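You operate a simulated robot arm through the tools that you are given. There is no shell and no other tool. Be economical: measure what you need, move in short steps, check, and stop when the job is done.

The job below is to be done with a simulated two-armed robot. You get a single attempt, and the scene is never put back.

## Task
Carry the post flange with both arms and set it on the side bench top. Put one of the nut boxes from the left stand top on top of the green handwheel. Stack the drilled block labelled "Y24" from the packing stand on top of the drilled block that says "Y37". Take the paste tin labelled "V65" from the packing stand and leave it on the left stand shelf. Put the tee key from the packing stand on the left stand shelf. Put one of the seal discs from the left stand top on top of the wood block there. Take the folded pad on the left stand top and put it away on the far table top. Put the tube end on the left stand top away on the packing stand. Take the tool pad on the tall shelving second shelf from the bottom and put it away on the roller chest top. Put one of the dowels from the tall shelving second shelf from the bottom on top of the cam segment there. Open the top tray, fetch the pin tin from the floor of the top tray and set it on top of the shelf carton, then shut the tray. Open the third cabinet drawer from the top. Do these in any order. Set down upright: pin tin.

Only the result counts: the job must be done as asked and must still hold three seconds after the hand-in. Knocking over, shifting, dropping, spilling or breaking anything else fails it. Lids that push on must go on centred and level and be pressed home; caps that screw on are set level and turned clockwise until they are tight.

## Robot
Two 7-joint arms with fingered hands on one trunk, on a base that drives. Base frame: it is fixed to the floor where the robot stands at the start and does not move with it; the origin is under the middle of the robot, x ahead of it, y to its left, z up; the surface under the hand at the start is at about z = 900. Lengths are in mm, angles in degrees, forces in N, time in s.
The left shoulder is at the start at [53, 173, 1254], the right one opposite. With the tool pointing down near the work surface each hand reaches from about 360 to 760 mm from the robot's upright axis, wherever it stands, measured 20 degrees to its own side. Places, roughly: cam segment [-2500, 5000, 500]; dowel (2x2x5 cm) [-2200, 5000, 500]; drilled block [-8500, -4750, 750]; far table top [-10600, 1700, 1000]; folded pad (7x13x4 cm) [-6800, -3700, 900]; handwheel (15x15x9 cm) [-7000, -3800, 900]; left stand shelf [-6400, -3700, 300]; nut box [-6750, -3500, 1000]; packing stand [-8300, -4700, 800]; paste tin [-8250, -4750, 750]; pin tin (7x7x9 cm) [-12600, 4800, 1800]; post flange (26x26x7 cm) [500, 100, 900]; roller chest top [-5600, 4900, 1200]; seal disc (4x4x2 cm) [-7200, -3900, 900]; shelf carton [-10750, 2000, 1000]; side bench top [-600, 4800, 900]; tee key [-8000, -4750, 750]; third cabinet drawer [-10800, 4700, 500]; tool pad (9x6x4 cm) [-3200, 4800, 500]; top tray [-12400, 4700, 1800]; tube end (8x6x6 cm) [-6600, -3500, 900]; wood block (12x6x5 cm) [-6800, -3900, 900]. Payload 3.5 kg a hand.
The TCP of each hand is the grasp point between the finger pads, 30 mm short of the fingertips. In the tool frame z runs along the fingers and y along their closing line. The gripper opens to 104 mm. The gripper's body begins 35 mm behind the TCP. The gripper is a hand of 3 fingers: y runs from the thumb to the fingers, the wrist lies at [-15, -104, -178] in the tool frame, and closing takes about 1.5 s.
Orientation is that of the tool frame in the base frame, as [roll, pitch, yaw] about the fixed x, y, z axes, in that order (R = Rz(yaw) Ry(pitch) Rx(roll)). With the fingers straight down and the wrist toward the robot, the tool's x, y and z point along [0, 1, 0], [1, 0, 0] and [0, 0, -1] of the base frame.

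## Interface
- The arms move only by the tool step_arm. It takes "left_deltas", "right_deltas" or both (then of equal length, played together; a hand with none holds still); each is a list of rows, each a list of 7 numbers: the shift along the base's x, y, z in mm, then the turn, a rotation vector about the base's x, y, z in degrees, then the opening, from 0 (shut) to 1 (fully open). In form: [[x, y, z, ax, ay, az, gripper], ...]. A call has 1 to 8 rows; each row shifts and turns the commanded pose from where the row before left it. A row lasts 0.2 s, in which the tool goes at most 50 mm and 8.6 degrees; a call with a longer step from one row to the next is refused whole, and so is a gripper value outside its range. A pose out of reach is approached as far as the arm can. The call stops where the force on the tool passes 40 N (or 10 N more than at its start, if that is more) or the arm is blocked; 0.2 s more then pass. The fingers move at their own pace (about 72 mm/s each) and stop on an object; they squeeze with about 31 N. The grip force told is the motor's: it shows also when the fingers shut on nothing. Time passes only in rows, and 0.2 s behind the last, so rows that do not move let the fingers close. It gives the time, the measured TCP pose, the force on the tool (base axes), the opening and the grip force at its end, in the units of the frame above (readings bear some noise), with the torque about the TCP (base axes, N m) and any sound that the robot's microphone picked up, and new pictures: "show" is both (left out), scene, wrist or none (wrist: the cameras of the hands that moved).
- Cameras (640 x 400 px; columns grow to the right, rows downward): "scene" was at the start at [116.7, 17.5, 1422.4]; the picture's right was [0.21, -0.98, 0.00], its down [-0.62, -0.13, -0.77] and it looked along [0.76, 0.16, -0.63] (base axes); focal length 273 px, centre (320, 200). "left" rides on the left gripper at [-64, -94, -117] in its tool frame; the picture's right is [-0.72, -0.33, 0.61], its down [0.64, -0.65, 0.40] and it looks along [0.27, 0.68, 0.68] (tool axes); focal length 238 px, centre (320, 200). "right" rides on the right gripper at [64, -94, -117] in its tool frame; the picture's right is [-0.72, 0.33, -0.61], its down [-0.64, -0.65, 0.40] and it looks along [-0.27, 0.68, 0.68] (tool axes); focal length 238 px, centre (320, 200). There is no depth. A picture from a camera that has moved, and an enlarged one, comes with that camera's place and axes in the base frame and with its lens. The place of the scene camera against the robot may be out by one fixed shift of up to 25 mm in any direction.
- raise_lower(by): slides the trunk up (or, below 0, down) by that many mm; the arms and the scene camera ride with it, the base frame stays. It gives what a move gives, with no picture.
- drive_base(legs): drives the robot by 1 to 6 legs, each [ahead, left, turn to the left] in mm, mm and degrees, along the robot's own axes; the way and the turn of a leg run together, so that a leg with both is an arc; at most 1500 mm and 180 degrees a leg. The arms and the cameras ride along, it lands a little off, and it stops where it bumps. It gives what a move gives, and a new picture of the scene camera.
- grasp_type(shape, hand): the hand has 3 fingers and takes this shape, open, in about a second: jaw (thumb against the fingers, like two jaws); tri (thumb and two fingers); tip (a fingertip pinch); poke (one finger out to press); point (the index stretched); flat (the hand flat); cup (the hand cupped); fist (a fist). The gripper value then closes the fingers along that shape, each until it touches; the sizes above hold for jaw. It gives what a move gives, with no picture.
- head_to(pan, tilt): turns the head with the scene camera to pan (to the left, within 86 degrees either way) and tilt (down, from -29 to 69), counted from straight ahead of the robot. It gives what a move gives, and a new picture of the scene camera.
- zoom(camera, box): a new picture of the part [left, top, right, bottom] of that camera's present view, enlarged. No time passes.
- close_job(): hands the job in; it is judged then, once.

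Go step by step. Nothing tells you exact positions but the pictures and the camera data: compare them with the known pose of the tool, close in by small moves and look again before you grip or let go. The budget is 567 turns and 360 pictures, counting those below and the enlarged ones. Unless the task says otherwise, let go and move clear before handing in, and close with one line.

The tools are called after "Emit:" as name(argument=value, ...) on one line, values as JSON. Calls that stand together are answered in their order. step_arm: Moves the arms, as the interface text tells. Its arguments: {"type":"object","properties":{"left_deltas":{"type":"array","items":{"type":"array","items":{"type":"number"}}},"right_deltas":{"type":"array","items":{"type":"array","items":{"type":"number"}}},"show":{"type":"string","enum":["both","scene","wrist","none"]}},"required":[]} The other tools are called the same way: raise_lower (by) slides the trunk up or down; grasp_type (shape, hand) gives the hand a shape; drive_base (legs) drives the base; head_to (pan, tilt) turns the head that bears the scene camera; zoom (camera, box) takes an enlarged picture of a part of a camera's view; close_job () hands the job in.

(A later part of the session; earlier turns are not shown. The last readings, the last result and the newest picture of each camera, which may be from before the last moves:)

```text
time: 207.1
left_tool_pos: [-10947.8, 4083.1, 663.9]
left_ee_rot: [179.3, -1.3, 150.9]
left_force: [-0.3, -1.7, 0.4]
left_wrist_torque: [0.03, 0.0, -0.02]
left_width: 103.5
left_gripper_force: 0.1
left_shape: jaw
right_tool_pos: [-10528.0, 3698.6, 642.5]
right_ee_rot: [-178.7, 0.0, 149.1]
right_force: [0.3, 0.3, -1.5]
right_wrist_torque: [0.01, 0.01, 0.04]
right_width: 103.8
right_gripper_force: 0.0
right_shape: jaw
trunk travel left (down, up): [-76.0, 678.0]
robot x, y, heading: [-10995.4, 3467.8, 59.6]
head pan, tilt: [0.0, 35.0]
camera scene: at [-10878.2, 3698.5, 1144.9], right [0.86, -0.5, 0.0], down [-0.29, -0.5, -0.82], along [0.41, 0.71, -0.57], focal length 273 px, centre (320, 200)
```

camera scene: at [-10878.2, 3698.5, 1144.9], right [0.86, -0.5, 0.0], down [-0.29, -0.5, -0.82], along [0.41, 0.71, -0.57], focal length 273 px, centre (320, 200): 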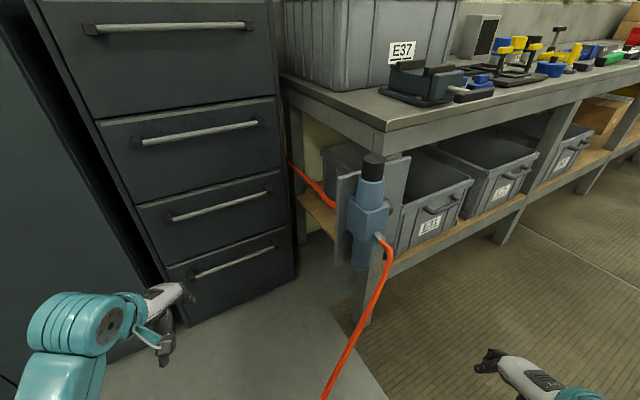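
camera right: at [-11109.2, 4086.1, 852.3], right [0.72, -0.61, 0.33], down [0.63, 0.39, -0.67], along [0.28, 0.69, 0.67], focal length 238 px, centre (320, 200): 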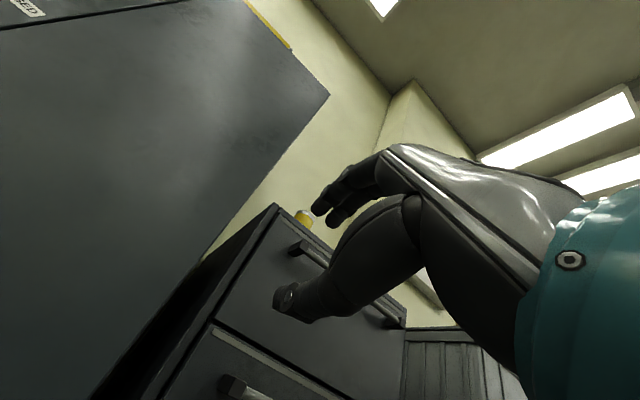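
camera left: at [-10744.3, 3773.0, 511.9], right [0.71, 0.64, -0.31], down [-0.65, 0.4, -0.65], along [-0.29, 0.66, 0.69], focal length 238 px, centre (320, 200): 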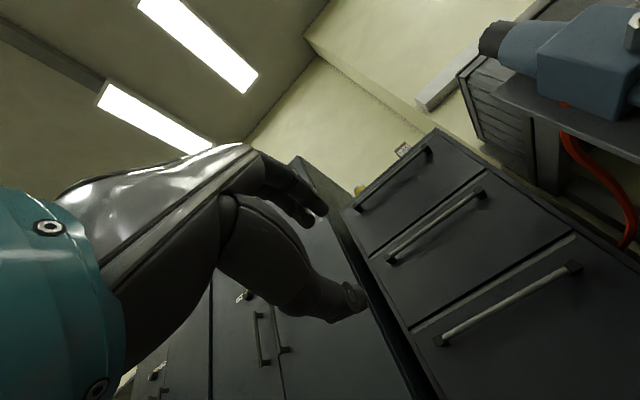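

Emit:
step_arm(left_deltas=[[10, 6, -5, 7.99, -2.07, 2.07, 1], [10, 6, -5, 7.99, -2.07, 2.07, 1], [10, 6, -5, 7.99, -2.07, 2.07, 1], [10, 6, -5, 7.99, -2.07, 2.07, 1], [10, 6, -5, 7.99, -2.07, 2.07, 1], [10, 6, -5, 7.99, -2.07, 2.07, 1]], show="none")

Emit:
step_arm(left_deltas=[[10, 6, -5, 7.99, -2.07, 2.07, 0.6], [10, 6, -5, 7.99, -2.07, 2.07, 0.6], [10, 6, -5, 7.99, -2.07, 2.07, 0.6], [10, 6, -5, 7.99, -2.07, 2.07, 0.6], [10, 6, -5, 7.99, -2.07, 2.07, 0.6]], show="both")

```text
time: 208.5
left_tool_pos: [-10943.0, 4151.5, 639.9]
left_ee_rot: [126.6, -18.5, 167.3]
left_force: [-0.4, -0.5, 0.5]
left_wrist_torque: [-0.04, -0.02, 0.0]
left_width: 103.8
left_gripper_force: 0.0
left_shape: jaw
right_tool_pos: [-10526.7, 3698.5, 642.8]
right_ee_rot: [-178.8, -0.1, 149.1]
right_force: [0.7, -1.3, 0.2]
right_wrist_torque: [0.0, -0.04, 0.0]
right_width: 103.5
right_gripper_force: 0.0
right_shape: jaw
trunk travel left (down, up): [-76.0, 678.0]
robot x, y, heading: [-10996.0, 3468.2, 59.9]
head pan, tilt: [0.0, 35.0]
stopped in row 6 (left hand): the arm was blocked; the commanded pose is now the measured one
```

```text
time: 208.9
left_tool_pos: [-10973.7, 4178.2, 645.5]
left_ee_rot: [117.5, -27.5, 169.7]
left_force: [-0.5, 0.2, 0.7]
left_wrist_torque: [0.01, 0.02, 0.01]
left_width: 62.9
left_gripper_force: 0.0
left_shape: jaw
left hand out of reach, approached as far as the arm can: row 1
right_tool_pos: [-10526.8, 3700.1, 642.0]
right_ee_rot: [-178.6, 0.0, 149.2]
right_force: [0.1, 0.0, 0.2]
right_wrist_torque: [0.03, -0.01, 0.0]
right_width: 103.8
right_gripper_force: 0.1
right_shape: jaw
trunk travel left (down, up): [-76.0, 678.0]
robot x, y, heading: [-10997.1, 3466.4, 59.7]
head pan, tilt: [0.0, 35.0]
stopped in row 2 (left hand): the arm was blocked; the commanded pose is now the measured one
camera scene: at [-10878.6, 3698.6, 1144.9], right [0.86, -0.5, 0.0], down [-0.29, -0.5, -0.82], along [0.41, 0.71, -0.57], focal length 273 px, centre (320, 200)
camera left: at [-10958.4, 4025.9, 589.8], right [0.44, 0.32, -0.84], down [-0.9, 0.22, -0.38], along [0.06, 0.92, 0.38], focal length 238 px, centre (320, 200)
```

scene: 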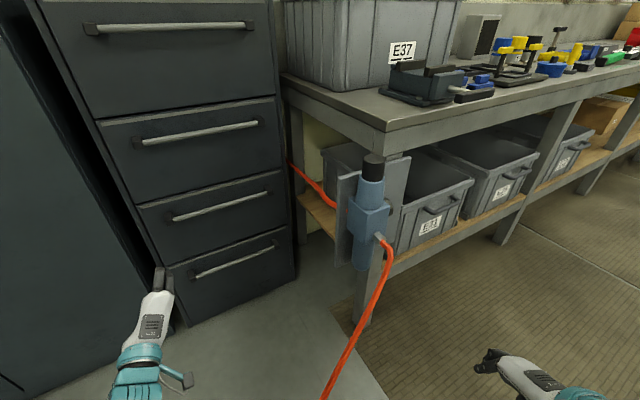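
left: 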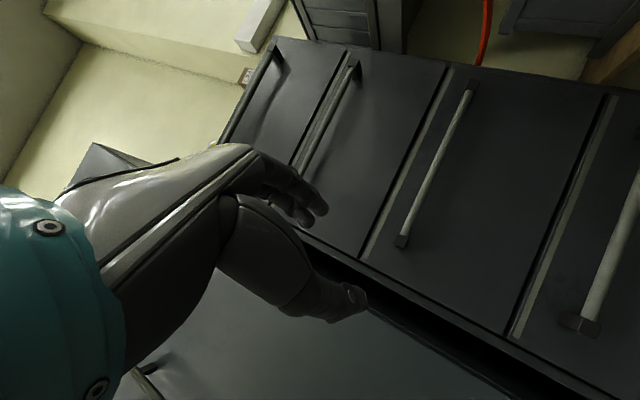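

The arm blocked itself with that twist. A horizontal bar doesn't need a square approach, so I'll align the hand with the robot's heading instead.

Emit:
step_arm(left_deltas=[[22, -4.5, -5, 2.69, -5.83, -4.29, 0.6], [22, -4.5, -5, 2.69, -5.83, -4.29, 0.6], [22, -4.5, -5, 2.69, -5.83, -4.29, 0.6], [22, -4.5, -5, 2.69, -5.83, -4.29, 0.6], [22, -4.5, -5, 2.69, -5.83, -4.29, 0.6], [22, -4.5, -5, 2.69, -5.83, -4.29, 0.6]], show="both")

```text
time: 210.3
left_tool_pos: [-10841.9, 4151.0, 616.9]
left_ee_rot: [90.0, 0.2, 149.7]
left_force: [0.1, 0.8, -0.5]
left_wrist_torque: [0.0, 0.0, -0.02]
left_width: 63.0
left_gripper_force: 0.0
left_shape: jaw
right_tool_pos: [-10527.3, 3700.6, 642.8]
right_ee_rot: [-178.6, 0.0, 149.1]
right_force: [1.1, 0.3, -0.4]
right_wrist_torque: [0.01, -0.01, -0.02]
right_width: 103.8
right_gripper_force: 0.0
right_shape: jaw
trunk travel left (down, up): [-76.0, 678.0]
robot x, y, heading: [-10994.5, 3468.7, 59.8]
head pan, tilt: [0.0, 35.0]
camera scene: at [-10878.6, 3698.9, 1144.8], right [0.86, -0.5, 0.0], down [-0.29, -0.5, -0.82], along [0.41, 0.71, -0.57], focal length 273 px, centre (320, 200)
camera left: at [-10846.5, 4017.5, 521.5], right [0.93, 0.17, -0.32], down [-0.35, 0.67, -0.65], along [0.11, 0.72, 0.68], focal length 238 px, centre (320, 200)
```

scene: 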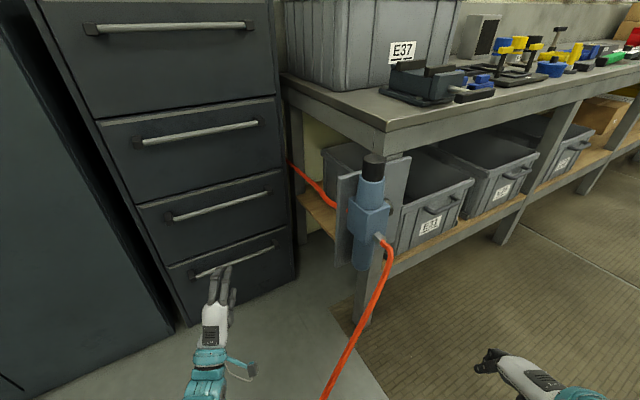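
left: 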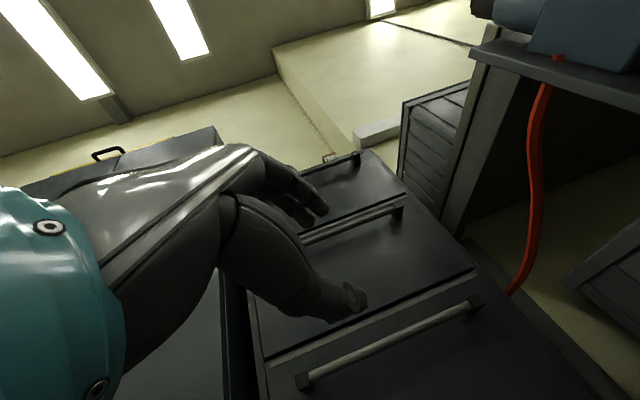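

The third handle is at z≈602 and y≈4490–4525, centred at x≈-10770. Driving up to just short of it.

Emit:
drive_base(legs=[[265, 90, 0]])

Emit:
step_arm(left_deltas=[[0, 0, -14, 0, 0, 0, 0.6]], show="both")

```text
time: 212.3
left_tool_pos: [-10784.3, 4422.0, 614.6]
left_ee_rot: [90.2, 0.2, 149.3]
left_force: [-0.3, 0.0, -0.3]
left_wrist_torque: [0.01, -0.01, -0.02]
left_width: 62.8
left_gripper_force: 0.1
left_shape: jaw
right_tool_pos: [-10472.6, 3970.3, 643.0]
right_ee_rot: [-178.6, 0.0, 148.9]
right_force: [-0.5, 1.8, -0.2]
right_wrist_torque: [-0.03, 0.0, 0.0]
right_width: 103.6
right_gripper_force: 0.1
right_shape: jaw
trunk travel left (down, up): [-76.0, 678.0]
robot x, y, heading: [-10945.2, 3741.7, 59.6]
head pan, tilt: [0.0, 35.0]
camera scene: at [-10823.5, 3970.3, 1144.8], right [0.86, -0.51, 0.0], down [-0.29, -0.49, -0.82], along [0.42, 0.71, -0.57], focal length 273 px, centre (320, 200)
```

scene: 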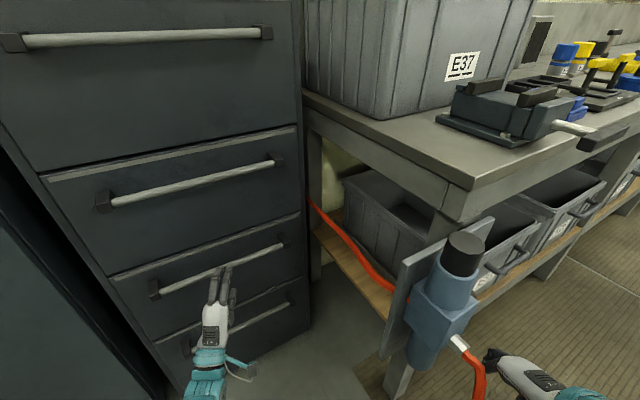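

```text
time: 212.7
left_tool_pos: [-10785.9, 4420.7, 604.6]
left_ee_rot: [90.1, 0.2, 149.4]
left_force: [-0.6, -0.1, 0.9]
left_wrist_torque: [0.02, 0.04, 0.0]
left_width: 62.9
left_gripper_force: 0.2
left_shape: jaw
left hand out of reach, approached as far as the arm can: row 1
right_tool_pos: [-10471.9, 3969.1, 642.9]
right_ee_rot: [-178.5, -0.2, 148.9]
right_force: [0.7, -0.6, 0.3]
right_wrist_torque: [-0.03, -0.01, 0.01]
right_width: 103.4
right_gripper_force: 0.1
right_shape: jaw
trunk travel left (down, up): [-76.0, 678.0]
robot x, y, heading: [-10941.4, 3738.1, 59.4]
head pan, tilt: [0.0, 35.0]
camera scene: at [-10823.6, 3970.1, 1144.9], right [0.86, -0.51, 0.0], down [-0.29, -0.49, -0.82], along [0.42, 0.71, -0.57], focal length 273 px, centre (320, 200)
camera left: at [-10791.1, 4287.2, 509.6], right [0.93, 0.16, -0.33], down [-0.34, 0.67, -0.66], along [0.11, 0.72, 0.68], focal length 238 px, centre (320, 200)
```

scene: 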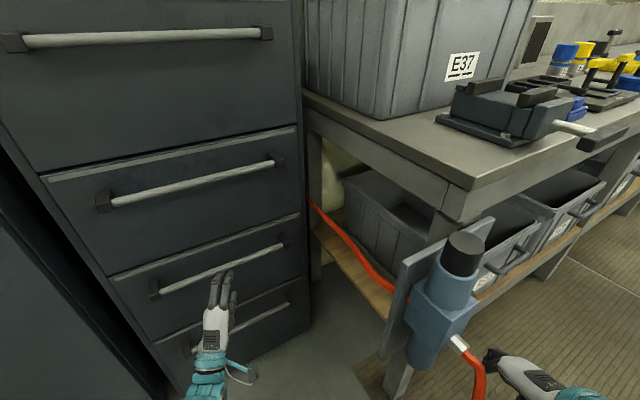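
left: 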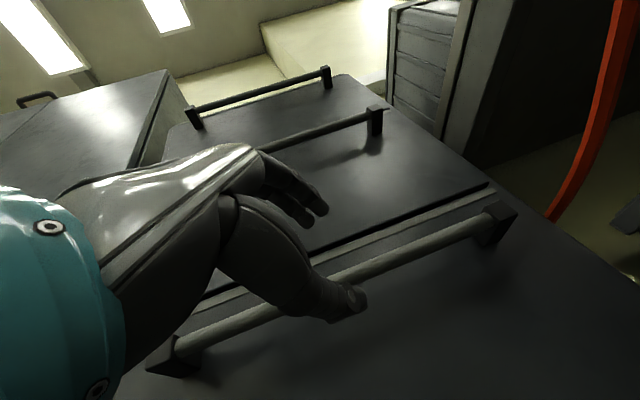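

The bar lies between thumb and fingers in line with the hand, at z≈604. Moving forward to surround it.

Emit:
step_arm(left_deltas=[[0, 20, 0, 0, 0, 0, 0.6], [0, 20, 0, 0, 0, 0, 0.6], [0, 15, 0, 0, 0, 0, 0.6], [0, 10, 0, 0, 0, 0, 0.6]], show="wrist")

```text
time: 213.7
left_tool_pos: [-10802.8, 4469.0, 631.5]
left_ee_rot: [90.0, 0.0, 149.3]
left_force: [0.7, 0.5, 0.2]
left_wrist_torque: [0.03, -0.02, -0.02]
left_width: 62.8
left_gripper_force: 0.1
left_shape: jaw
left hand out of reach, approached as far as the arm can: row 1, 2, 3, 4
right_tool_pos: [-10473.4, 3968.4, 642.5]
right_ee_rot: [-178.6, 0.0, 148.9]
right_force: [0.6, 0.7, -0.9]
right_wrist_torque: [0.04, -0.01, -0.01]
right_width: 103.6
right_gripper_force: 0.2
right_shape: jaw
trunk travel left (down, up): [-76.0, 678.0]
robot x, y, heading: [-10939.1, 3737.2, 59.6]
head pan, tilt: [0.0, 35.0]
camera left: at [-10807.0, 4336.2, 537.1], right [0.93, 0.16, -0.33], down [-0.34, 0.67, -0.66], along [0.11, 0.72, 0.68], focal length 238 px, centre (320, 200)
```

left: 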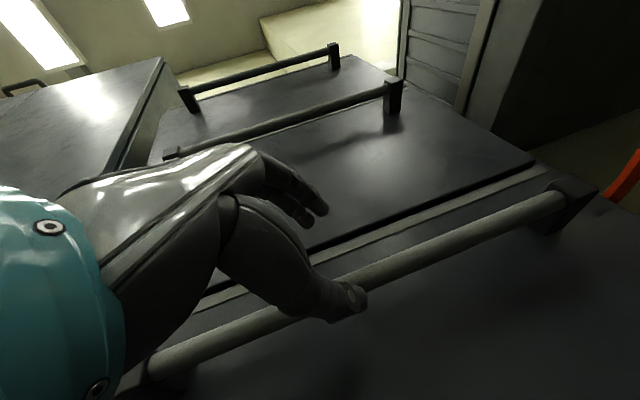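

The arm hit a limit and drifted up. I'll back off a bit and lower the trunk to give it room.

Emit:
step_arm(left_deltas=[[10, -45, 0, 0, 0, 0, 0.6]], show="none")

Emit:
raise_lower(by=-65)

```text
time: 214.1
left_tool_pos: [-10793.4, 4422.9, 630.2]
left_ee_rot: [90.1, 0.2, 149.4]
left_force: [-0.6, 0.4, 0.5]
left_wrist_torque: [0.02, 0.02, 0.0]
left_width: 62.8
left_gripper_force: 0.1
left_shape: jaw
right_tool_pos: [-10473.5, 3968.1, 642.3]
right_ee_rot: [-178.5, -0.1, 148.8]
right_force: [0.5, 0.2, -0.9]
right_wrist_torque: [-0.02, 0.0, 0.0]
right_width: 103.7
right_gripper_force: 0.0
right_shape: jaw
trunk travel left (down, up): [-76.0, 678.0]
robot x, y, heading: [-10940.9, 3734.8, 59.5]
head pan, tilt: [0.0, 35.0]
```

```text
time: 215.1
left_tool_pos: [-10793.4, 4425.5, 569.1]
left_ee_rot: [90.0, 0.0, 149.2]
left_force: [-0.1, 1.0, -0.1]
left_wrist_torque: [-0.01, 0.01, 0.0]
left_width: 62.7
left_gripper_force: 0.1
left_shape: jaw
right_tool_pos: [-10472.0, 3967.9, 563.2]
right_ee_rot: [-175.8, 0.0, 148.9]
right_force: [-0.1, -0.8, -0.1]
right_wrist_torque: [-0.02, 0.0, 0.0]
right_width: 104.0
right_gripper_force: 0.1
right_shape: jaw
trunk travel left (down, up): [-11.0, 743.0]
robot x, y, heading: [-10942.6, 3740.5, 59.4]
head pan, tilt: [0.0, 35.0]
```

Emit:
step_arm(left_deltas=[[5, 0, 35, 0, 0, 0, 0.6], [0, 25, 0, 0, 0, 0, 0.6], [0, 20, 0, 0, 0, 0, 0.6], [0, 15, 0, 0, 0, 0, 0.6]], show="wrist")

```text
time: 216.1
left_tool_pos: [-10786.3, 4485.4, 601.6]
left_ee_rot: [90.1, 0.2, 149.4]
left_force: [0.7, -0.6, 0.4]
left_wrist_torque: [-0.02, -0.01, -0.01]
left_width: 62.6
left_gripper_force: 0.0
left_shape: jaw
right_tool_pos: [-10471.8, 3969.8, 563.5]
right_ee_rot: [-175.9, 0.0, 148.9]
right_force: [-0.9, -0.6, 0.1]
right_wrist_torque: [-0.01, 0.03, -0.02]
right_width: 103.8
right_gripper_force: 0.0
right_shape: jaw
trunk travel left (down, up): [-11.0, 743.0]
robot x, y, heading: [-10937.8, 3737.3, 59.6]
head pan, tilt: [0.0, 35.0]
camera left: at [-10791.7, 4351.6, 506.6], right [0.93, 0.16, -0.33], down [-0.34, 0.67, -0.66], along [0.11, 0.72, 0.68], focal length 238 px, centre (320, 200)
```

left: 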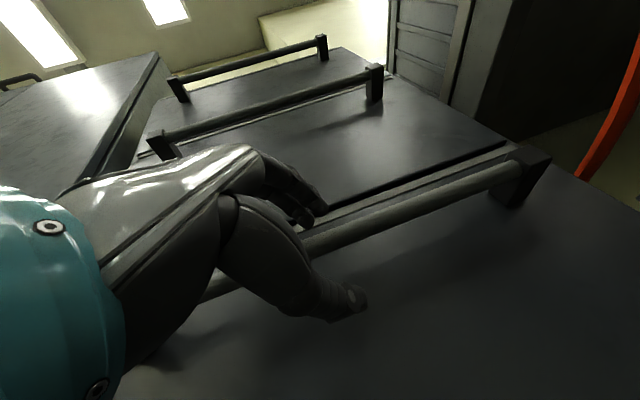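

The bar is between thumb and fingers. Closing.

Emit:
step_arm(left_deltas=[[0, 4, 0, 0, 0, 0, 0.3], [0, 0, 0, 0, 0, 0, 0], [0, 0, 0, 0, 0, 0, 0], [0, 0, 0, 0, 0, 0, 0], [0, 0, 0, 0, 0, 0, 0], [0, 0, 0, 0, 0, 0, 0]], show="wrist")

```text
time: 217.5
left_tool_pos: [-10787.1, 4489.8, 599.8]
left_ee_rot: [90.2, 0.2, 149.3]
left_force: [3.8, 9.3, -3.9]
left_wrist_torque: [-0.03, -0.06, -0.02]
left_width: 2.3
left_gripper_force: 31.3
left_shape: jaw
right_tool_pos: [-10472.0, 3969.3, 561.7]
right_ee_rot: [-175.7, -0.1, 148.9]
right_force: [-0.2, 1.0, -0.3]
right_wrist_torque: [0.03, 0.0, 0.01]
right_width: 103.5
right_gripper_force: 0.1
right_shape: jaw
trunk travel left (down, up): [-11.0, 743.0]
robot x, y, heading: [-10944.6, 3737.9, 59.2]
head pan, tilt: [0.0, 35.0]
camera left: at [-10792.1, 4355.7, 505.9], right [0.93, 0.16, -0.33], down [-0.34, 0.67, -0.66], along [0.11, 0.72, 0.68], focal length 238 px, centre (320, 200)
```

left: 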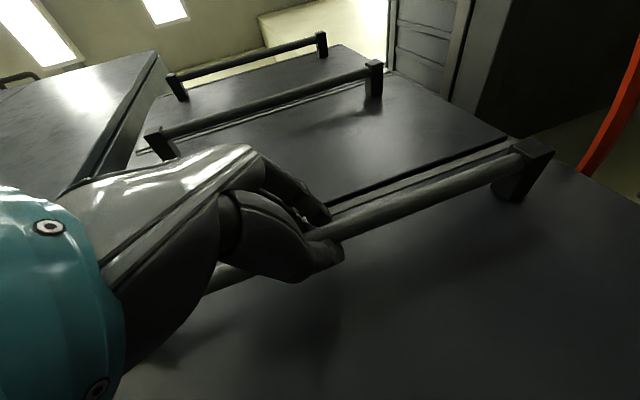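

Gripped. Pulling straight back along -y with the base.

Emit:
drive_base(legs=[[-150, -89, 0], [-150, -89, 0]])

```text
time: 220.1
left_tool_pos: [-10788.5, 4152.8, 598.8]
left_ee_rot: [91.0, 0.2, 149.9]
left_force: [6.5, 12.5, -4.2]
left_wrist_torque: [-0.13, 0.08, 0.06]
left_width: 2.0
left_gripper_force: 31.0
left_shape: jaw
right_tool_pos: [-10472.1, 3628.3, 563.3]
right_ee_rot: [-175.7, -0.1, 148.9]
right_force: [0.9, 0.2, 0.0]
right_wrist_torque: [0.02, 0.01, 0.01]
right_width: 104.0
right_gripper_force: 0.0
right_shape: jaw
trunk travel left (down, up): [-11.0, 743.0]
robot x, y, heading: [-10940.6, 3397.4, 59.6]
head pan, tilt: [0.0, 35.0]
stopped in leg 2: the force on the tool passed its limit at 62 N (the readings are from after the stop); the commanded pose is now the measured one
camera scene: at [-10802.4, 3664.7, 1074.6], right [0.86, -0.51, 0.0], down [-0.29, -0.5, -0.82], along [0.41, 0.71, -0.57], focal length 273 px, centre (320, 200)
```

scene: 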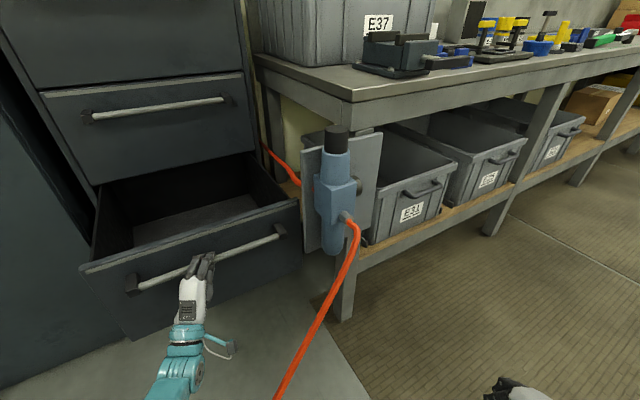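

The drawer is open about 340 mm, to its stop. Releasing and backing away.

Emit:
step_arm(left_deltas=[[0, 0, 0, 0, 0, 0, 0.6], [0, 0, 0, 0, 0, 0, 0.6], [0, 0, 0, 0, 0, 0, 0.6], [0, 0, 0, 0, 0, 0, 0.6]], show="none")

Emit:
drive_base(legs=[[-350, 0, 0]])

```text
time: 221.1
left_tool_pos: [-10789.4, 4151.8, 603.1]
left_ee_rot: [90.6, 0.2, 150.0]
left_force: [-0.8, 0.4, -0.4]
left_wrist_torque: [-0.03, -0.03, 0.02]
left_width: 62.0
left_gripper_force: 0.1
left_shape: jaw
right_tool_pos: [-10472.7, 3627.3, 563.4]
right_ee_rot: [-175.7, 0.1, 149.0]
right_force: [-0.3, 0.0, 0.3]
right_wrist_torque: [0.02, 0.03, 0.0]
right_width: 103.7
right_gripper_force: 0.0
right_shape: jaw
trunk travel left (down, up): [-11.0, 743.0]
robot x, y, heading: [-10940.4, 3395.1, 59.6]
head pan, tilt: [0.0, 35.0]
```

```text
time: 223.4
left_tool_pos: [-10961.1, 3851.7, 601.7]
left_ee_rot: [90.6, 0.2, 149.5]
left_force: [-0.4, -0.9, -1.1]
left_wrist_torque: [0.0, 0.02, 0.03]
left_width: 61.6
left_gripper_force: 0.0
left_shape: jaw
right_tool_pos: [-10646.4, 3324.6, 563.4]
right_ee_rot: [-175.8, 0.0, 148.5]
right_force: [0.0, 0.2, -0.1]
right_wrist_torque: [0.0, -0.02, 0.0]
right_width: 104.0
right_gripper_force: 0.1
right_shape: jaw
trunk travel left (down, up): [-11.0, 743.0]
robot x, y, heading: [-11117.6, 3098.2, 59.3]
head pan, tilt: [0.0, 35.0]
camera scene: at [-10977.7, 3363.7, 1075.0], right [0.86, -0.51, 0.0], down [-0.29, -0.49, -0.82], along [0.42, 0.7, -0.57], focal length 273 px, centre (320, 200)
```

scene: 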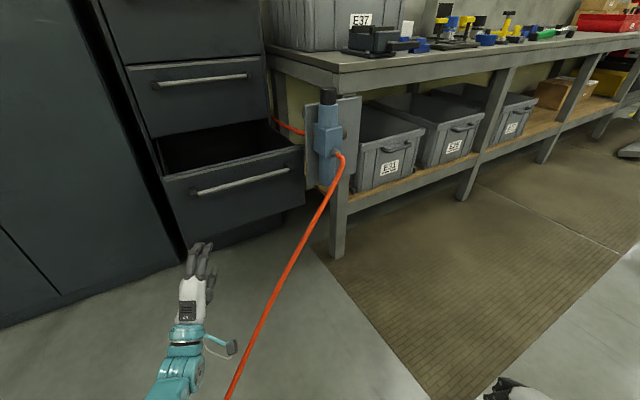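

The third drawer is done. I'll fold the left hand back to pointing down, raise the trunk, and head for the top tray.

Emit:
step_arm(left_deltas=[[0, 0, 10, -7.06, 4.17, 0, 1], [0, 0, 10, -7.06, 4.17, 0, 1], [0, 0, 10, -7.06, 4.17, 0, 1], [0, 0, 10, -7.06, 4.17, 0, 1], [0, 0, 10, -7.06, 4.17, 0, 1], [0, 0, 10, -7.06, 4.17, 0, 1], [0, 0, 0, -7.06, 4.17, 0, 1], [0, 0, 0, -7.06, 4.17, 0, 1]], show="none")

Emit:
step_arm(left_deltas=[[0, 0, 0, -7.06, 4.17, 0, 1], [0, 0, 0, -7.06, 4.17, 0, 1], [0, 0, 0, -7.06, 4.17, 0, 1]], show="none")

Emit:
raise_lower(by=400)

Emit:
raise_lower(by=340)

Emit:
head_to(pan=0, tilt=10)

Emit:
drive_base(legs=[[0, 0, 30.6], [-200, 1240, 0]])

```text
time: 225.2
left_tool_pos: [-10960.4, 3852.8, 660.7]
left_ee_rot: [156.3, 0.1, 149.6]
left_force: [-0.2, 0.0, 0.1]
left_wrist_torque: [-0.01, 0.02, -0.01]
left_width: 103.6
left_gripper_force: 0.1
left_shape: jaw
right_tool_pos: [-10646.6, 3325.1, 562.5]
right_ee_rot: [-175.9, -0.1, 148.5]
right_force: [0.0, 0.2, 0.0]
right_wrist_torque: [-0.01, 0.03, 0.05]
right_width: 103.7
right_gripper_force: 0.0
right_shape: jaw
trunk travel left (down, up): [-11.0, 743.0]
robot x, y, heading: [-11114.8, 3098.3, 59.4]
head pan, tilt: [0.0, 35.0]
```

```text
time: 226.0
left_tool_pos: [-10959.0, 3851.8, 661.3]
left_ee_rot: [-178.9, -0.1, 149.7]
left_force: [0.2, 0.3, -0.2]
left_wrist_torque: [0.01, 0.02, 0.01]
left_width: 103.5
left_gripper_force: 0.0
left_shape: jaw
right_tool_pos: [-10647.0, 3324.4, 563.4]
right_ee_rot: [-175.8, 0.0, 148.5]
right_force: [0.3, 0.3, 0.3]
right_wrist_torque: [-0.02, 0.04, 0.03]
right_width: 103.9
right_gripper_force: 0.0
right_shape: jaw
trunk travel left (down, up): [-11.0, 743.0]
robot x, y, heading: [-11113.7, 3096.5, 59.4]
head pan, tilt: [0.0, 35.0]
```

```text
time: 229.8
left_tool_pos: [-10962.4, 3848.4, 1084.4]
left_ee_rot: [179.0, 0.1, 149.7]
left_force: [-0.4, -0.3, -0.4]
left_wrist_torque: [-0.01, 0.0, 0.01]
left_width: 103.7
left_gripper_force: 0.1
left_shape: jaw
right_tool_pos: [-10647.0, 3325.9, 962.2]
right_ee_rot: [-175.7, -0.2, 148.5]
right_force: [-0.4, 0.4, 0.1]
right_wrist_torque: [-0.02, -0.02, 0.0]
right_width: 103.6
right_gripper_force: 0.1
right_shape: jaw
trunk travel left (down, up): [-411.0, 343.0]
robot x, y, heading: [-11120.2, 3100.4, 59.1]
head pan, tilt: [0.0, 35.0]
```

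```text
time: 233.2
left_tool_pos: [-10966.1, 3843.1, 1459.1]
left_ee_rot: [176.1, 0.0, 149.7]
left_force: [-0.3, 0.0, -0.8]
left_wrist_torque: [-0.01, 0.03, 0.0]
left_width: 103.7
left_gripper_force: 0.1
left_shape: jaw
right_tool_pos: [-10647.6, 3325.6, 1302.5]
right_ee_rot: [-175.8, 0.0, 148.5]
right_force: [-0.4, 0.3, -0.1]
right_wrist_torque: [0.0, -0.01, 0.02]
right_width: 103.6
right_gripper_force: 0.1
right_shape: jaw
trunk travel left (down, up): [-751.0, 3.0]
robot x, y, heading: [-11115.5, 3099.0, 59.1]
head pan, tilt: [0.0, 35.0]
```

```text
time: 234.0
left_tool_pos: [-10966.8, 3842.6, 1459.3]
left_ee_rot: [176.1, 0.0, 149.6]
left_force: [0.0, -0.2, -0.4]
left_wrist_torque: [-0.01, 0.01, -0.01]
left_width: 103.6
left_gripper_force: 0.0
left_shape: jaw
right_tool_pos: [-10647.3, 3325.2, 1303.1]
right_ee_rot: [-175.7, 0.1, 148.6]
right_force: [1.1, 0.6, 0.5]
right_wrist_torque: [-0.01, -0.01, 0.0]
right_width: 103.8
right_gripper_force: 0.0
right_shape: jaw
trunk travel left (down, up): [-751.0, 3.0]
robot x, y, heading: [-11117.5, 3097.0, 59.3]
head pan, tilt: [0.0, 10.0]
camera scene: at [-11084.1, 3185.5, 1871.2], right [0.86, -0.51, 0.0], down [-0.09, -0.15, -0.98], along [0.5, 0.85, -0.17], focal length 273 px, centre (320, 200)
```

scene: 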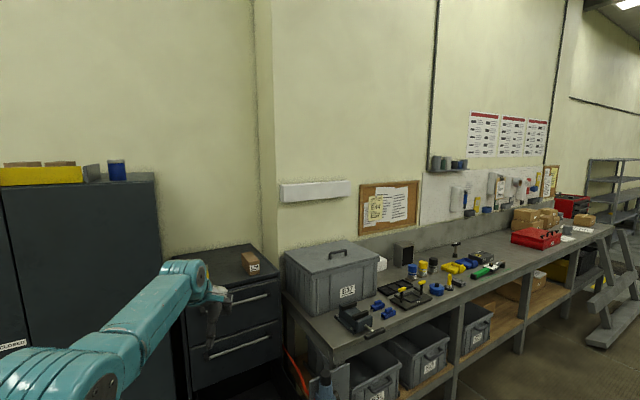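

```text
time: 241.9
left_tool_pos: [-12614.7, 3608.6, 1458.9]
left_ee_rot: [176.2, 0.0, -179.0]
left_force: [0.0, -0.7, 0.1]
left_wrist_torque: [-0.02, 0.01, -0.01]
left_width: 103.7
left_gripper_force: 0.0
left_shape: jaw
right_tool_pos: [-12072.7, 3332.1, 1302.6]
right_ee_rot: [-175.7, -0.2, 179.9]
right_force: [0.7, 0.1, 0.8]
right_wrist_torque: [0.02, 0.0, 0.01]
right_width: 103.8
right_gripper_force: 0.1
right_shape: jaw
trunk travel left (down, up): [-751.0, 3.0]
robot x, y, heading: [-12357.1, 2893.2, 90.7]
head pan, tilt: [0.0, 10.0]
camera scene: at [-12376.4, 2996.0, 1871.3], right [1.0, 0.01, 0.0], down [0.0, -0.17, -0.98], along [-0.01, 0.98, -0.17], focal length 273 px, centre (320, 200)
```

scene: 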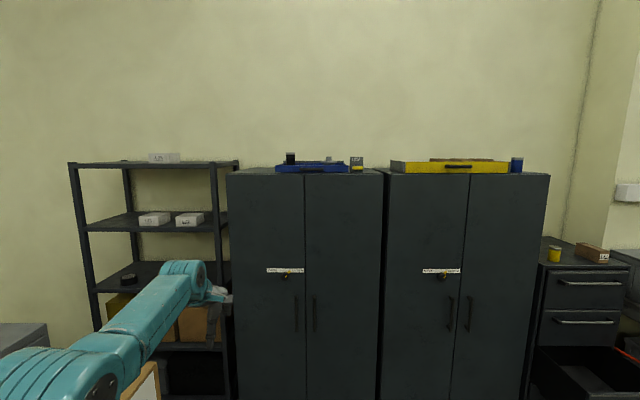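

Emit:
zoom(camera="scene", box=[140, 140, 380, 200])

Emit:
zoom(camera="scene", box=[360, 140, 560, 200])

```text
2.67 times, centred on (260, 170) of scene
camera zoom: at [-12376.4, 2996.0, 1871.3], right [1.0, 0.01, 0.0], down [0.0, -0.17, -0.98], along [-0.01, 0.98, -0.17], focal length 729 px, centre (480, 280)
```

zoom: 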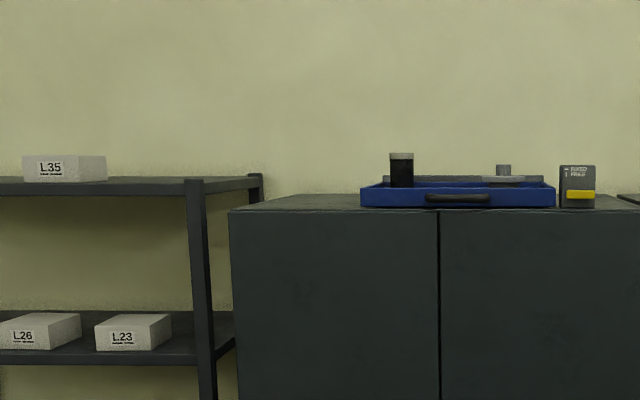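

```text
3.20 times, centred on (460, 170) of scene
camera zoom: at [-12376.4, 2996.0, 1871.3], right [1.0, 0.01, 0.0], down [0.0, -0.17, -0.98], along [-0.01, 0.98, -0.17], focal length 875 px, centre (-128, 296)
```

zoom: 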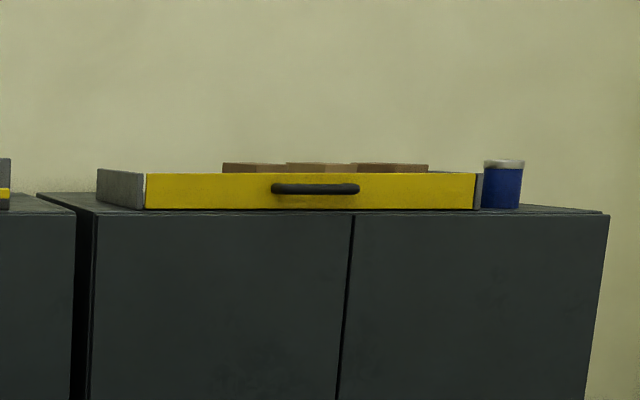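

The blue tray with the dark pin tin sits on the left locker's top. Driving closer for a better look.

Emit:
drive_base(legs=[[900, 0, -0.7]])

Emit:
zoom(camera="scene", box=[210, 110, 410, 210])

```text
time: 246.4
left_tool_pos: [-12604.9, 4468.9, 1456.0]
left_ee_rot: [177.6, -0.1, -179.8]
left_force: [2.0, -36.6, 7.6]
left_wrist_torque: [1.04, 0.12, 0.22]
left_width: 98.6
left_gripper_force: 0.0
left_shape: jaw
right_tool_pos: [-12065.8, 4192.9, 1305.2]
right_ee_rot: [-176.1, -0.1, 179.1]
right_force: [0.3, 0.2, 0.2]
right_wrist_torque: [0.03, 0.0, 0.0]
right_width: 103.7
right_gripper_force: 0.0
right_shape: jaw
trunk travel left (down, up): [-751.0, 3.0]
robot x, y, heading: [-12358.9, 3765.3, 89.8]
head pan, tilt: [0.0, 10.0]
stopped in leg 1: the force on the tool passed its limit at 48 N (the readings are from after the stop); the commanded pose is now the measured one
camera scene: at [-12374.5, 3855.6, 1872.0], right [1.0, -0.01, 0.0], down [0.0, -0.17, -0.99], along [0.01, 0.99, -0.17], focal length 273 px, centre (320, 200)
```

scene: 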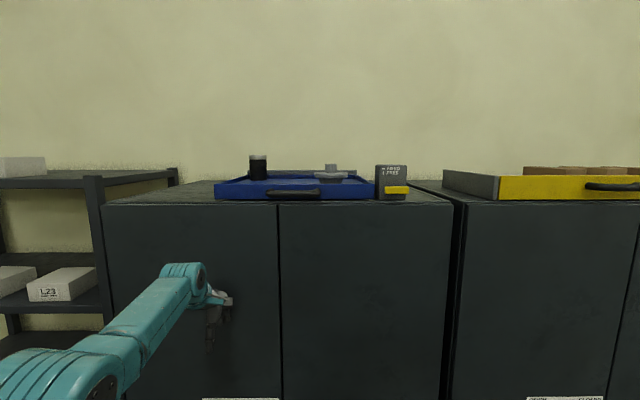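

```text
3.20 times, centred on (310, 160) of scene
camera zoom: at [-12374.5, 3855.6, 1872.0], right [1.0, -0.01, 0.0], down [0.0, -0.17, -0.99], along [0.01, 0.99, -0.17], focal length 875 px, centre (352, 328)
```

zoom: 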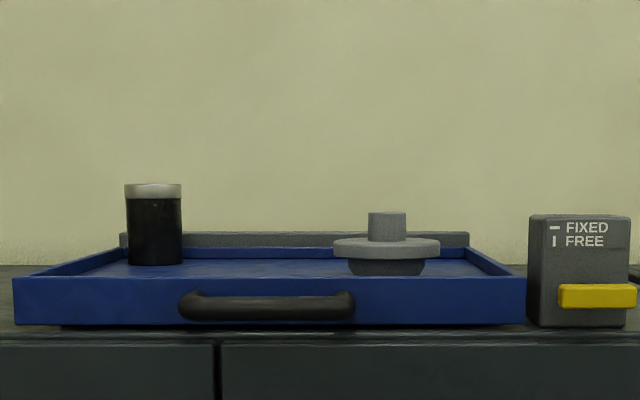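

The hand touched the locker door, so I'll back off. The tray is open-topped, so I can take the tin out directly from above at about (-12590,4929) without moving the tray. I'll turn the left hand forward and high and swing the right arm aside.

Emit:
drive_base(legs=[[-300, -30, 0]])

Emit:
step_arm(left_deltas=[[0, 0, 30, 3.59, -3.59, 6.23, 1], [0, 0, 30, 3.59, -3.59, 6.23, 1], [0, 0, 30, 3.59, -3.59, 6.23, 1], [0, 0, 30, 3.59, -3.59, 6.23, 1], [0, 0, 30, 3.59, -3.59, 6.23, 1], [0, 0, 30, 3.59, -3.59, 6.23, 1], [0, 0, 30, 3.59, -3.59, 6.23, 1]], right_deltas=[[24, -17, 0, 0, 0, -4, 1], [24, -17, 0, 0, 0, -4, 1], [24, -17, 0, 0, 0, -4, 1], [24, -17, 0, 0, 0, -4, 1], [24, -17, 0, 0, 0, -4, 1], [24, -17, 0, 0, 0, -4, 1], [24, -17, 0, 0, 0, -4, 1]], show="none")

Emit:
step_arm(left_deltas=[[0, 0, 30, 3.59, -3.59, 6.23, 1], [0, 0, 30, 3.59, -3.59, 6.23, 1], [0, 0, 30, 3.59, -3.59, 6.23, 1], [0, 0, 30, 3.59, -3.59, 6.23, 1], [0, 0, 30, 3.59, -3.59, 6.23, 1], [0, 0, 30, 3.59, -3.59, 6.23, 1]], right_deltas=[[24, -17, 0, 0, 0, -4, 1], [24, -17, 0, 0, 0, -4, 1], [24, -17, 0, 0, 0, -4, 1], [24, -17, 0, 0, 0, -4, 1], [24, -17, 0, 0, 0, -4, 1], [24, -17, 0, 0, 0, -4, 1]], show="scene")

```text
time: 248.5
left_tool_pos: [-12575.2, 4183.5, 1450.4]
left_ee_rot: [177.5, 0.0, -180.0]
left_force: [0.0, 0.2, 0.1]
left_wrist_torque: [-0.01, -0.01, 0.01]
left_width: 103.5
left_gripper_force: 0.1
left_shape: jaw
right_tool_pos: [-12037.5, 3900.7, 1301.4]
right_ee_rot: [-175.7, 0.0, 178.9]
right_force: [0.0, 1.1, -0.2]
right_wrist_torque: [0.01, -0.03, -0.01]
right_width: 104.2
right_gripper_force: 0.1
right_shape: jaw
trunk travel left (down, up): [-751.0, 3.0]
robot x, y, heading: [-12331.1, 3465.6, 89.6]
head pan, tilt: [0.0, 10.0]
camera scene: at [-12347.2, 3570.7, 1871.1], right [1.0, -0.01, 0.0], down [0.0, -0.17, -0.98], along [0.01, 0.98, -0.17], focal length 273 px, centre (320, 200)
```

scene: 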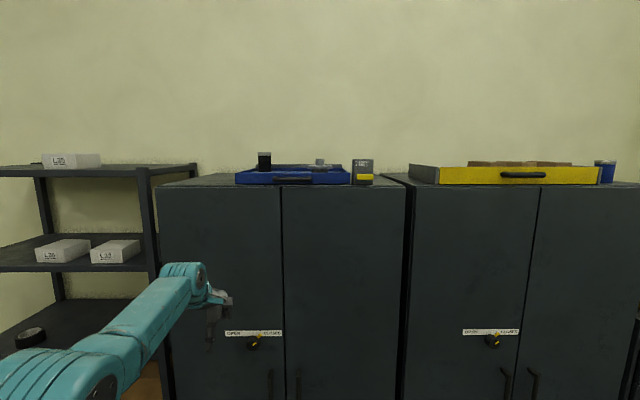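

```text
time: 250.1
left_tool_pos: [-12573.8, 4179.5, 1664.3]
left_ee_rot: [162.7, 31.8, -139.2]
left_force: [0.2, -0.4, -0.1]
left_wrist_torque: [0.04, 0.04, 0.01]
left_width: 103.8
left_gripper_force: 0.1
left_shape: jaw
right_tool_pos: [-11866.0, 3779.6, 1302.2]
right_ee_rot: [-175.8, -0.1, 150.8]
right_force: [0.1, -0.1, -0.3]
right_wrist_torque: [0.01, 0.02, 0.01]
right_width: 103.5
right_gripper_force: 0.2
right_shape: jaw
trunk travel left (down, up): [-751.0, 3.0]
robot x, y, heading: [-12332.2, 3464.6, 89.3]
head pan, tilt: [0.0, 10.0]
```

```text
time: 251.5
left_tool_pos: [-12577.6, 4161.4, 1830.8]
left_ee_rot: [177.7, 60.1, -89.7]
left_force: [-0.9, -0.6, -0.5]
left_wrist_torque: [-0.01, -0.01, -0.02]
left_width: 103.6
left_gripper_force: 0.1
left_shape: jaw
left hand out of reach, approached as far as the arm can: row 5, 6
right_tool_pos: [-11725.2, 3676.6, 1303.5]
right_ee_rot: [-175.9, -0.1, 126.8]
right_force: [-0.2, -0.1, 0.9]
right_wrist_torque: [0.03, 0.03, 0.01]
right_width: 103.6
right_gripper_force: 0.0
right_shape: jaw
trunk travel left (down, up): [-751.0, 3.0]
robot x, y, heading: [-12329.7, 3463.5, 89.7]
head pan, tilt: [0.0, 10.0]
camera scene: at [-12346.5, 3567.5, 1871.3], right [1.0, -0.01, 0.0], down [0.0, -0.17, -0.98], along [0.01, 0.98, -0.17], focal length 273 px, centre (320, 200)
```

scene: 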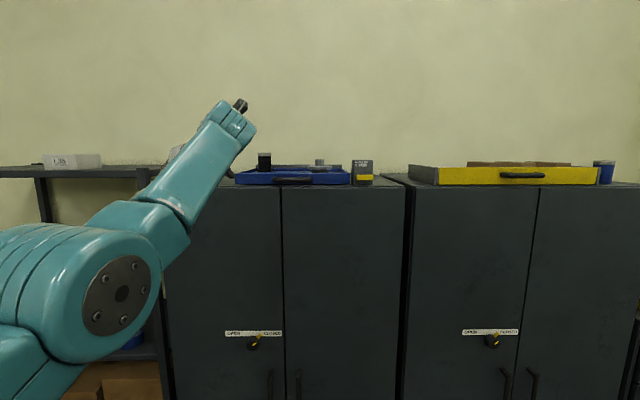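

The pose is reached. Checking the left wrist camera for the tin.

Emit:
zoom(camera="left", box=[0, 0, 640, 400])

```text
1.00 times, centred on (320, 200) of left (not enlarged: the box is as wide or as high as the picture)
camera zoom: at [-12479.4, 4095.8, 1941.3], right [0.3, 0.9, 0.31], down [0.64, 0.06, -0.77], along [-0.71, 0.43, -0.56], focal length 238 px, centre (320, 200)
```

zoom: 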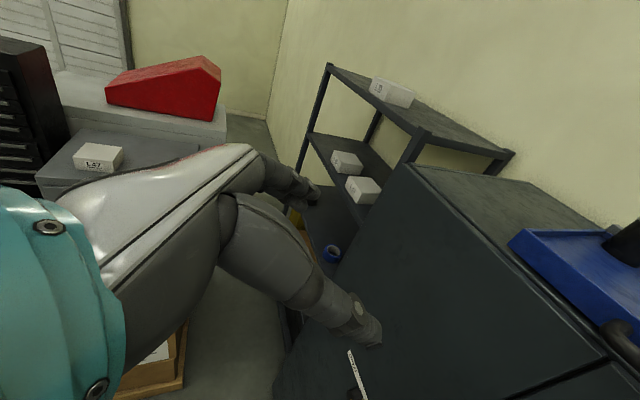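

Reaching all the way in would put the elbow into the locker front, so the tray should be pulled out after all. I'll take a close look at the FIXED/FREE latch.

Emit:
drive_base(legs=[[250, -170, 0.3]])

Emit:
zoom(camera="scene", box=[270, 130, 380, 210])

```text
time: 253.5
left_tool_pos: [-12410.0, 4405.6, 1831.0]
left_ee_rot: [177.6, 59.9, -89.7]
left_force: [-1.0, -0.3, -0.1]
left_wrist_torque: [0.0, -0.01, -0.02]
left_width: 103.8
left_gripper_force: 0.0
left_shape: jaw
right_tool_pos: [-11554.9, 3927.2, 1304.8]
right_ee_rot: [-175.8, -0.1, 127.0]
right_force: [-0.9, -0.2, -0.1]
right_wrist_torque: [-0.01, 0.0, -0.03]
right_width: 104.1
right_gripper_force: 0.0
right_shape: jaw
trunk travel left (down, up): [-751.0, 3.0]
robot x, y, heading: [-12155.4, 3713.1, 90.0]
head pan, tilt: [0.0, 10.0]
camera scene: at [-12175.7, 3813.5, 1871.4], right [1.0, 0.0, 0.0], down [0.0, -0.17, -0.98], along [0.0, 0.98, -0.17], focal length 273 px, centre (320, 200)
```

scene: 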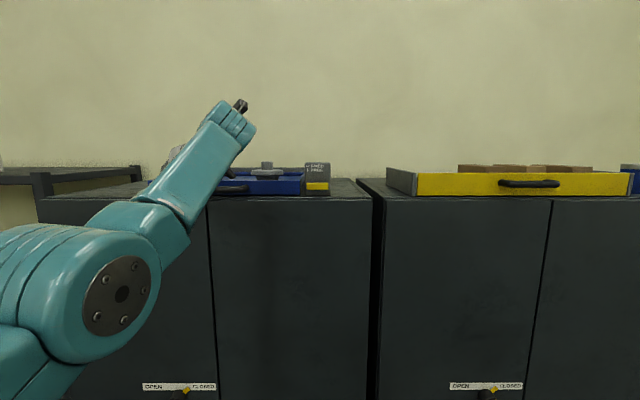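

```text
5.00 times, centred on (325, 170) of scene
camera zoom: at [-12175.7, 3813.5, 1871.4], right [1.0, 0.0, 0.0], down [0.0, -0.17, -0.98], along [0.0, 0.98, -0.17], focal length 1367 px, centre (295, 350)
```

zoom: 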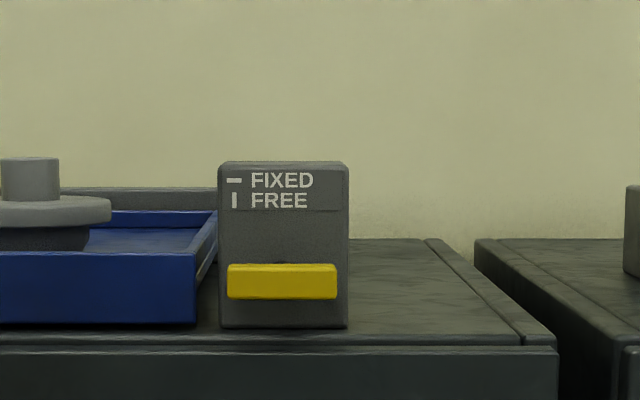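

The yellow bar is a rotary latch about 60 mm wide, at about (-12175,4570,1777). I'll turn the left hand so its closing line is vertical, ready to grip the bar.

Emit:
step_arm(left_deltas=[[0, -5, -4, 2.14, 7.97, -2.14, 1], [0, -5, -4, 2.14, 7.97, -2.14, 1], [0, -5, -4, 2.14, 7.97, -2.14, 1], [0, -5, -4, 2.14, 7.97, -2.14, 1], [0, -5, -4, 2.14, 7.97, -2.14, 1], [0, -5, -4, 2.14, 7.97, -2.14, 1]], show="none")

Emit:
step_arm(left_deltas=[[0, 0, -4, 2.14, 7.97, -2.14, 0.6], [0, 0, -4, 2.14, 7.97, -2.14, 0.6], [0, 0, -4, 2.14, 7.97, -2.14, 0.6], [0, 0, -4, 2.14, 7.97, -2.14, 0.6], [0, 0, -4, 2.14, 7.97, -2.14, 0.6]], show="scene")

```text
time: 254.9
left_tool_pos: [-12410.3, 4378.1, 1806.3]
left_ee_rot: [104.4, 38.1, -162.7]
left_force: [-0.7, 0.1, 0.3]
left_wrist_torque: [0.0, -0.01, 0.02]
left_width: 104.0
left_gripper_force: 0.0
left_shape: jaw
right_tool_pos: [-11552.6, 3929.0, 1304.4]
right_ee_rot: [-175.8, 0.1, 127.2]
right_force: [0.1, 0.0, -0.5]
right_wrist_torque: [-0.01, 0.0, 0.03]
right_width: 103.6
right_gripper_force: 0.0
right_shape: jaw
trunk travel left (down, up): [-751.0, 3.0]
robot x, y, heading: [-12156.6, 3714.2, 89.8]
head pan, tilt: [0.0, 10.0]
```

```text
time: 256.1
left_tool_pos: [-12410.6, 4378.6, 1786.0]
left_ee_rot: [87.3, 0.2, 179.9]
left_force: [-0.2, -0.8, 0.0]
left_wrist_torque: [0.03, -0.04, 0.01]
left_width: 63.0
left_gripper_force: 0.1
left_shape: jaw
right_tool_pos: [-11553.6, 3928.2, 1304.3]
right_ee_rot: [-175.8, 0.1, 127.1]
right_force: [-0.1, -0.4, 0.2]
right_wrist_torque: [0.04, -0.03, 0.01]
right_width: 103.8
right_gripper_force: 0.1
right_shape: jaw
trunk travel left (down, up): [-751.0, 3.0]
robot x, y, heading: [-12153.6, 3713.3, 89.8]
head pan, tilt: [0.0, 10.0]
camera scene: at [-12175.5, 3815.7, 1871.3], right [1.0, 0.0, 0.0], down [0.0, -0.17, -0.98], along [0.0, 0.98, -0.17], focal length 273 px, centre (320, 200)
```

scene: 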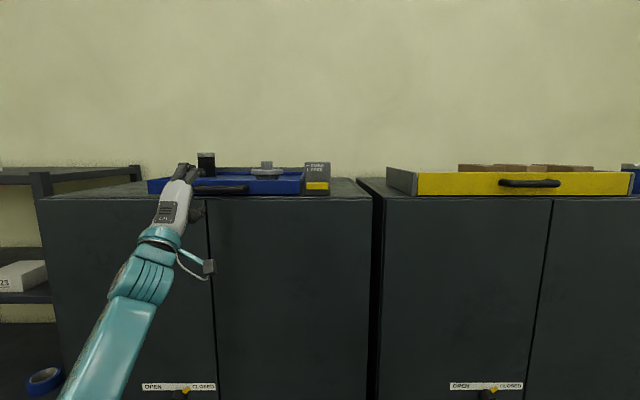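

The orientation works smoothly. I'll strafe right so the left hand is in front of the latch and look with its camera.

Emit:
drive_base(legs=[[0, -235, 0]])

Emit:
zoom(camera="left", box=[0, 0, 640, 400])

Emit:
zoom(camera="scene", box=[130, 130, 290, 230])

```text
time: 257.9
left_tool_pos: [-12174.0, 4378.0, 1785.2]
left_ee_rot: [87.3, 0.3, 179.9]
left_force: [0.3, 0.8, -0.3]
left_wrist_torque: [-0.01, 0.02, -0.04]
left_width: 62.9
left_gripper_force: 0.0
left_shape: jaw
right_tool_pos: [-11319.6, 3926.4, 1303.6]
right_ee_rot: [-175.8, 0.0, 126.9]
right_force: [-0.5, 0.0, 1.0]
right_wrist_torque: [-0.02, -0.01, 0.0]
right_width: 103.7
right_gripper_force: 0.1
right_shape: jaw
trunk travel left (down, up): [-751.0, 3.0]
robot x, y, heading: [-11919.4, 3713.4, 89.6]
head pan, tilt: [0.0, 10.0]
camera scene: at [-11939.6, 3814.4, 1871.3], right [1.0, -0.01, 0.0], down [0.0, -0.17, -0.98], along [0.01, 0.98, -0.17], focal length 273 px, centre (320, 200)
```

scene: 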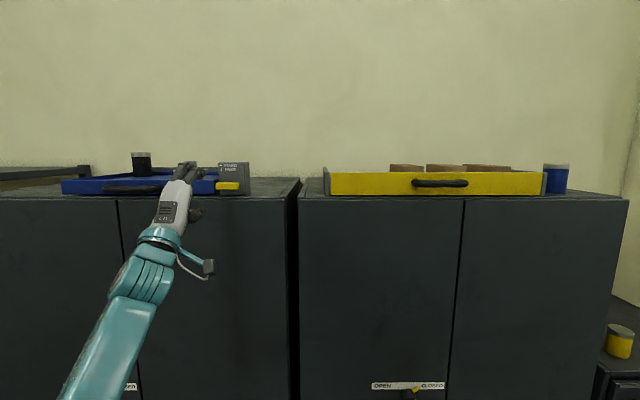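

```text
1.00 times, centred on (320, 200) of left (not enlarged: the box is as wide or as high as the picture)
camera zoom: at [-12110.1, 4265.5, 1685.6], right [0.72, 0.63, -0.29], down [-0.64, 0.43, -0.64], along [-0.27, 0.65, 0.71], focal length 238 px, centre (320, 200)
```

zoom: 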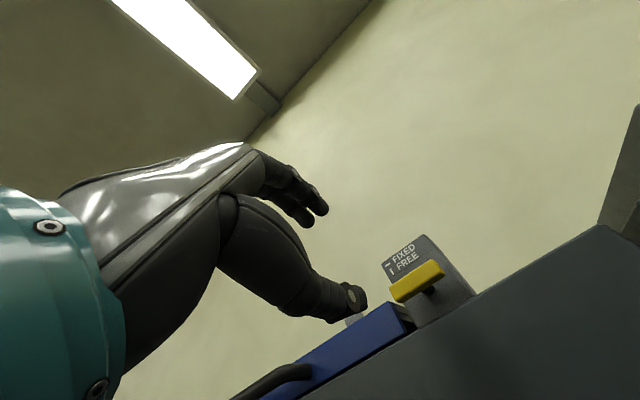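

```text
4.00 times, centred on (210, 180) of scene
camera zoom: at [-11939.6, 3814.4, 1871.3], right [1.0, -0.01, 0.0], down [0.0, -0.17, -0.98], along [0.01, 0.98, -0.17], focal length 1093 px, centre (760, 280)
```

zoom: 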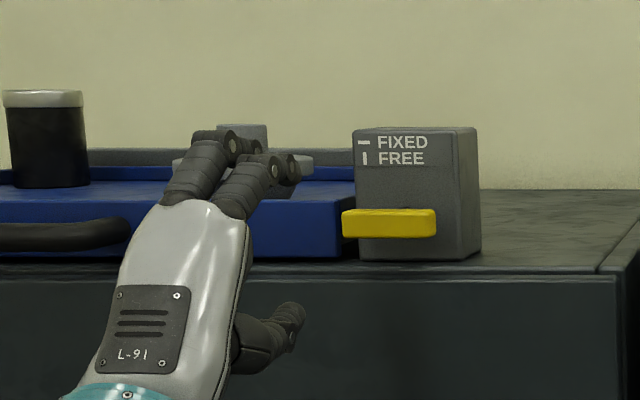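

Emit:
zoom(camera="left", box=[340, 210, 500, 340])

```text
3.08 times, centred on (420, 275) of left
camera zoom: at [-12110.1, 4265.5, 1685.6], right [0.72, 0.63, -0.29], down [-0.64, 0.43, -0.64], along [-0.27, 0.65, 0.71], focal length 733 px, centre (12, -31)
```

zoom: 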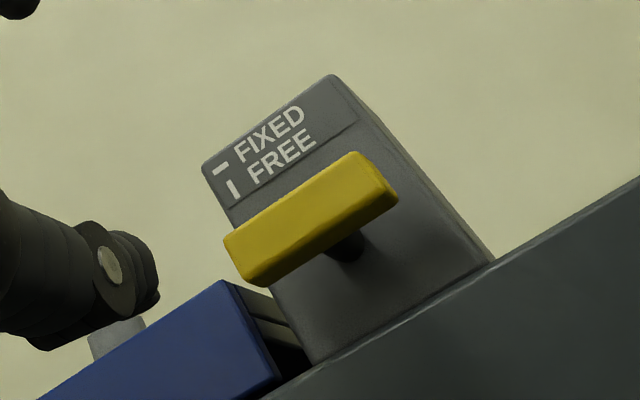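

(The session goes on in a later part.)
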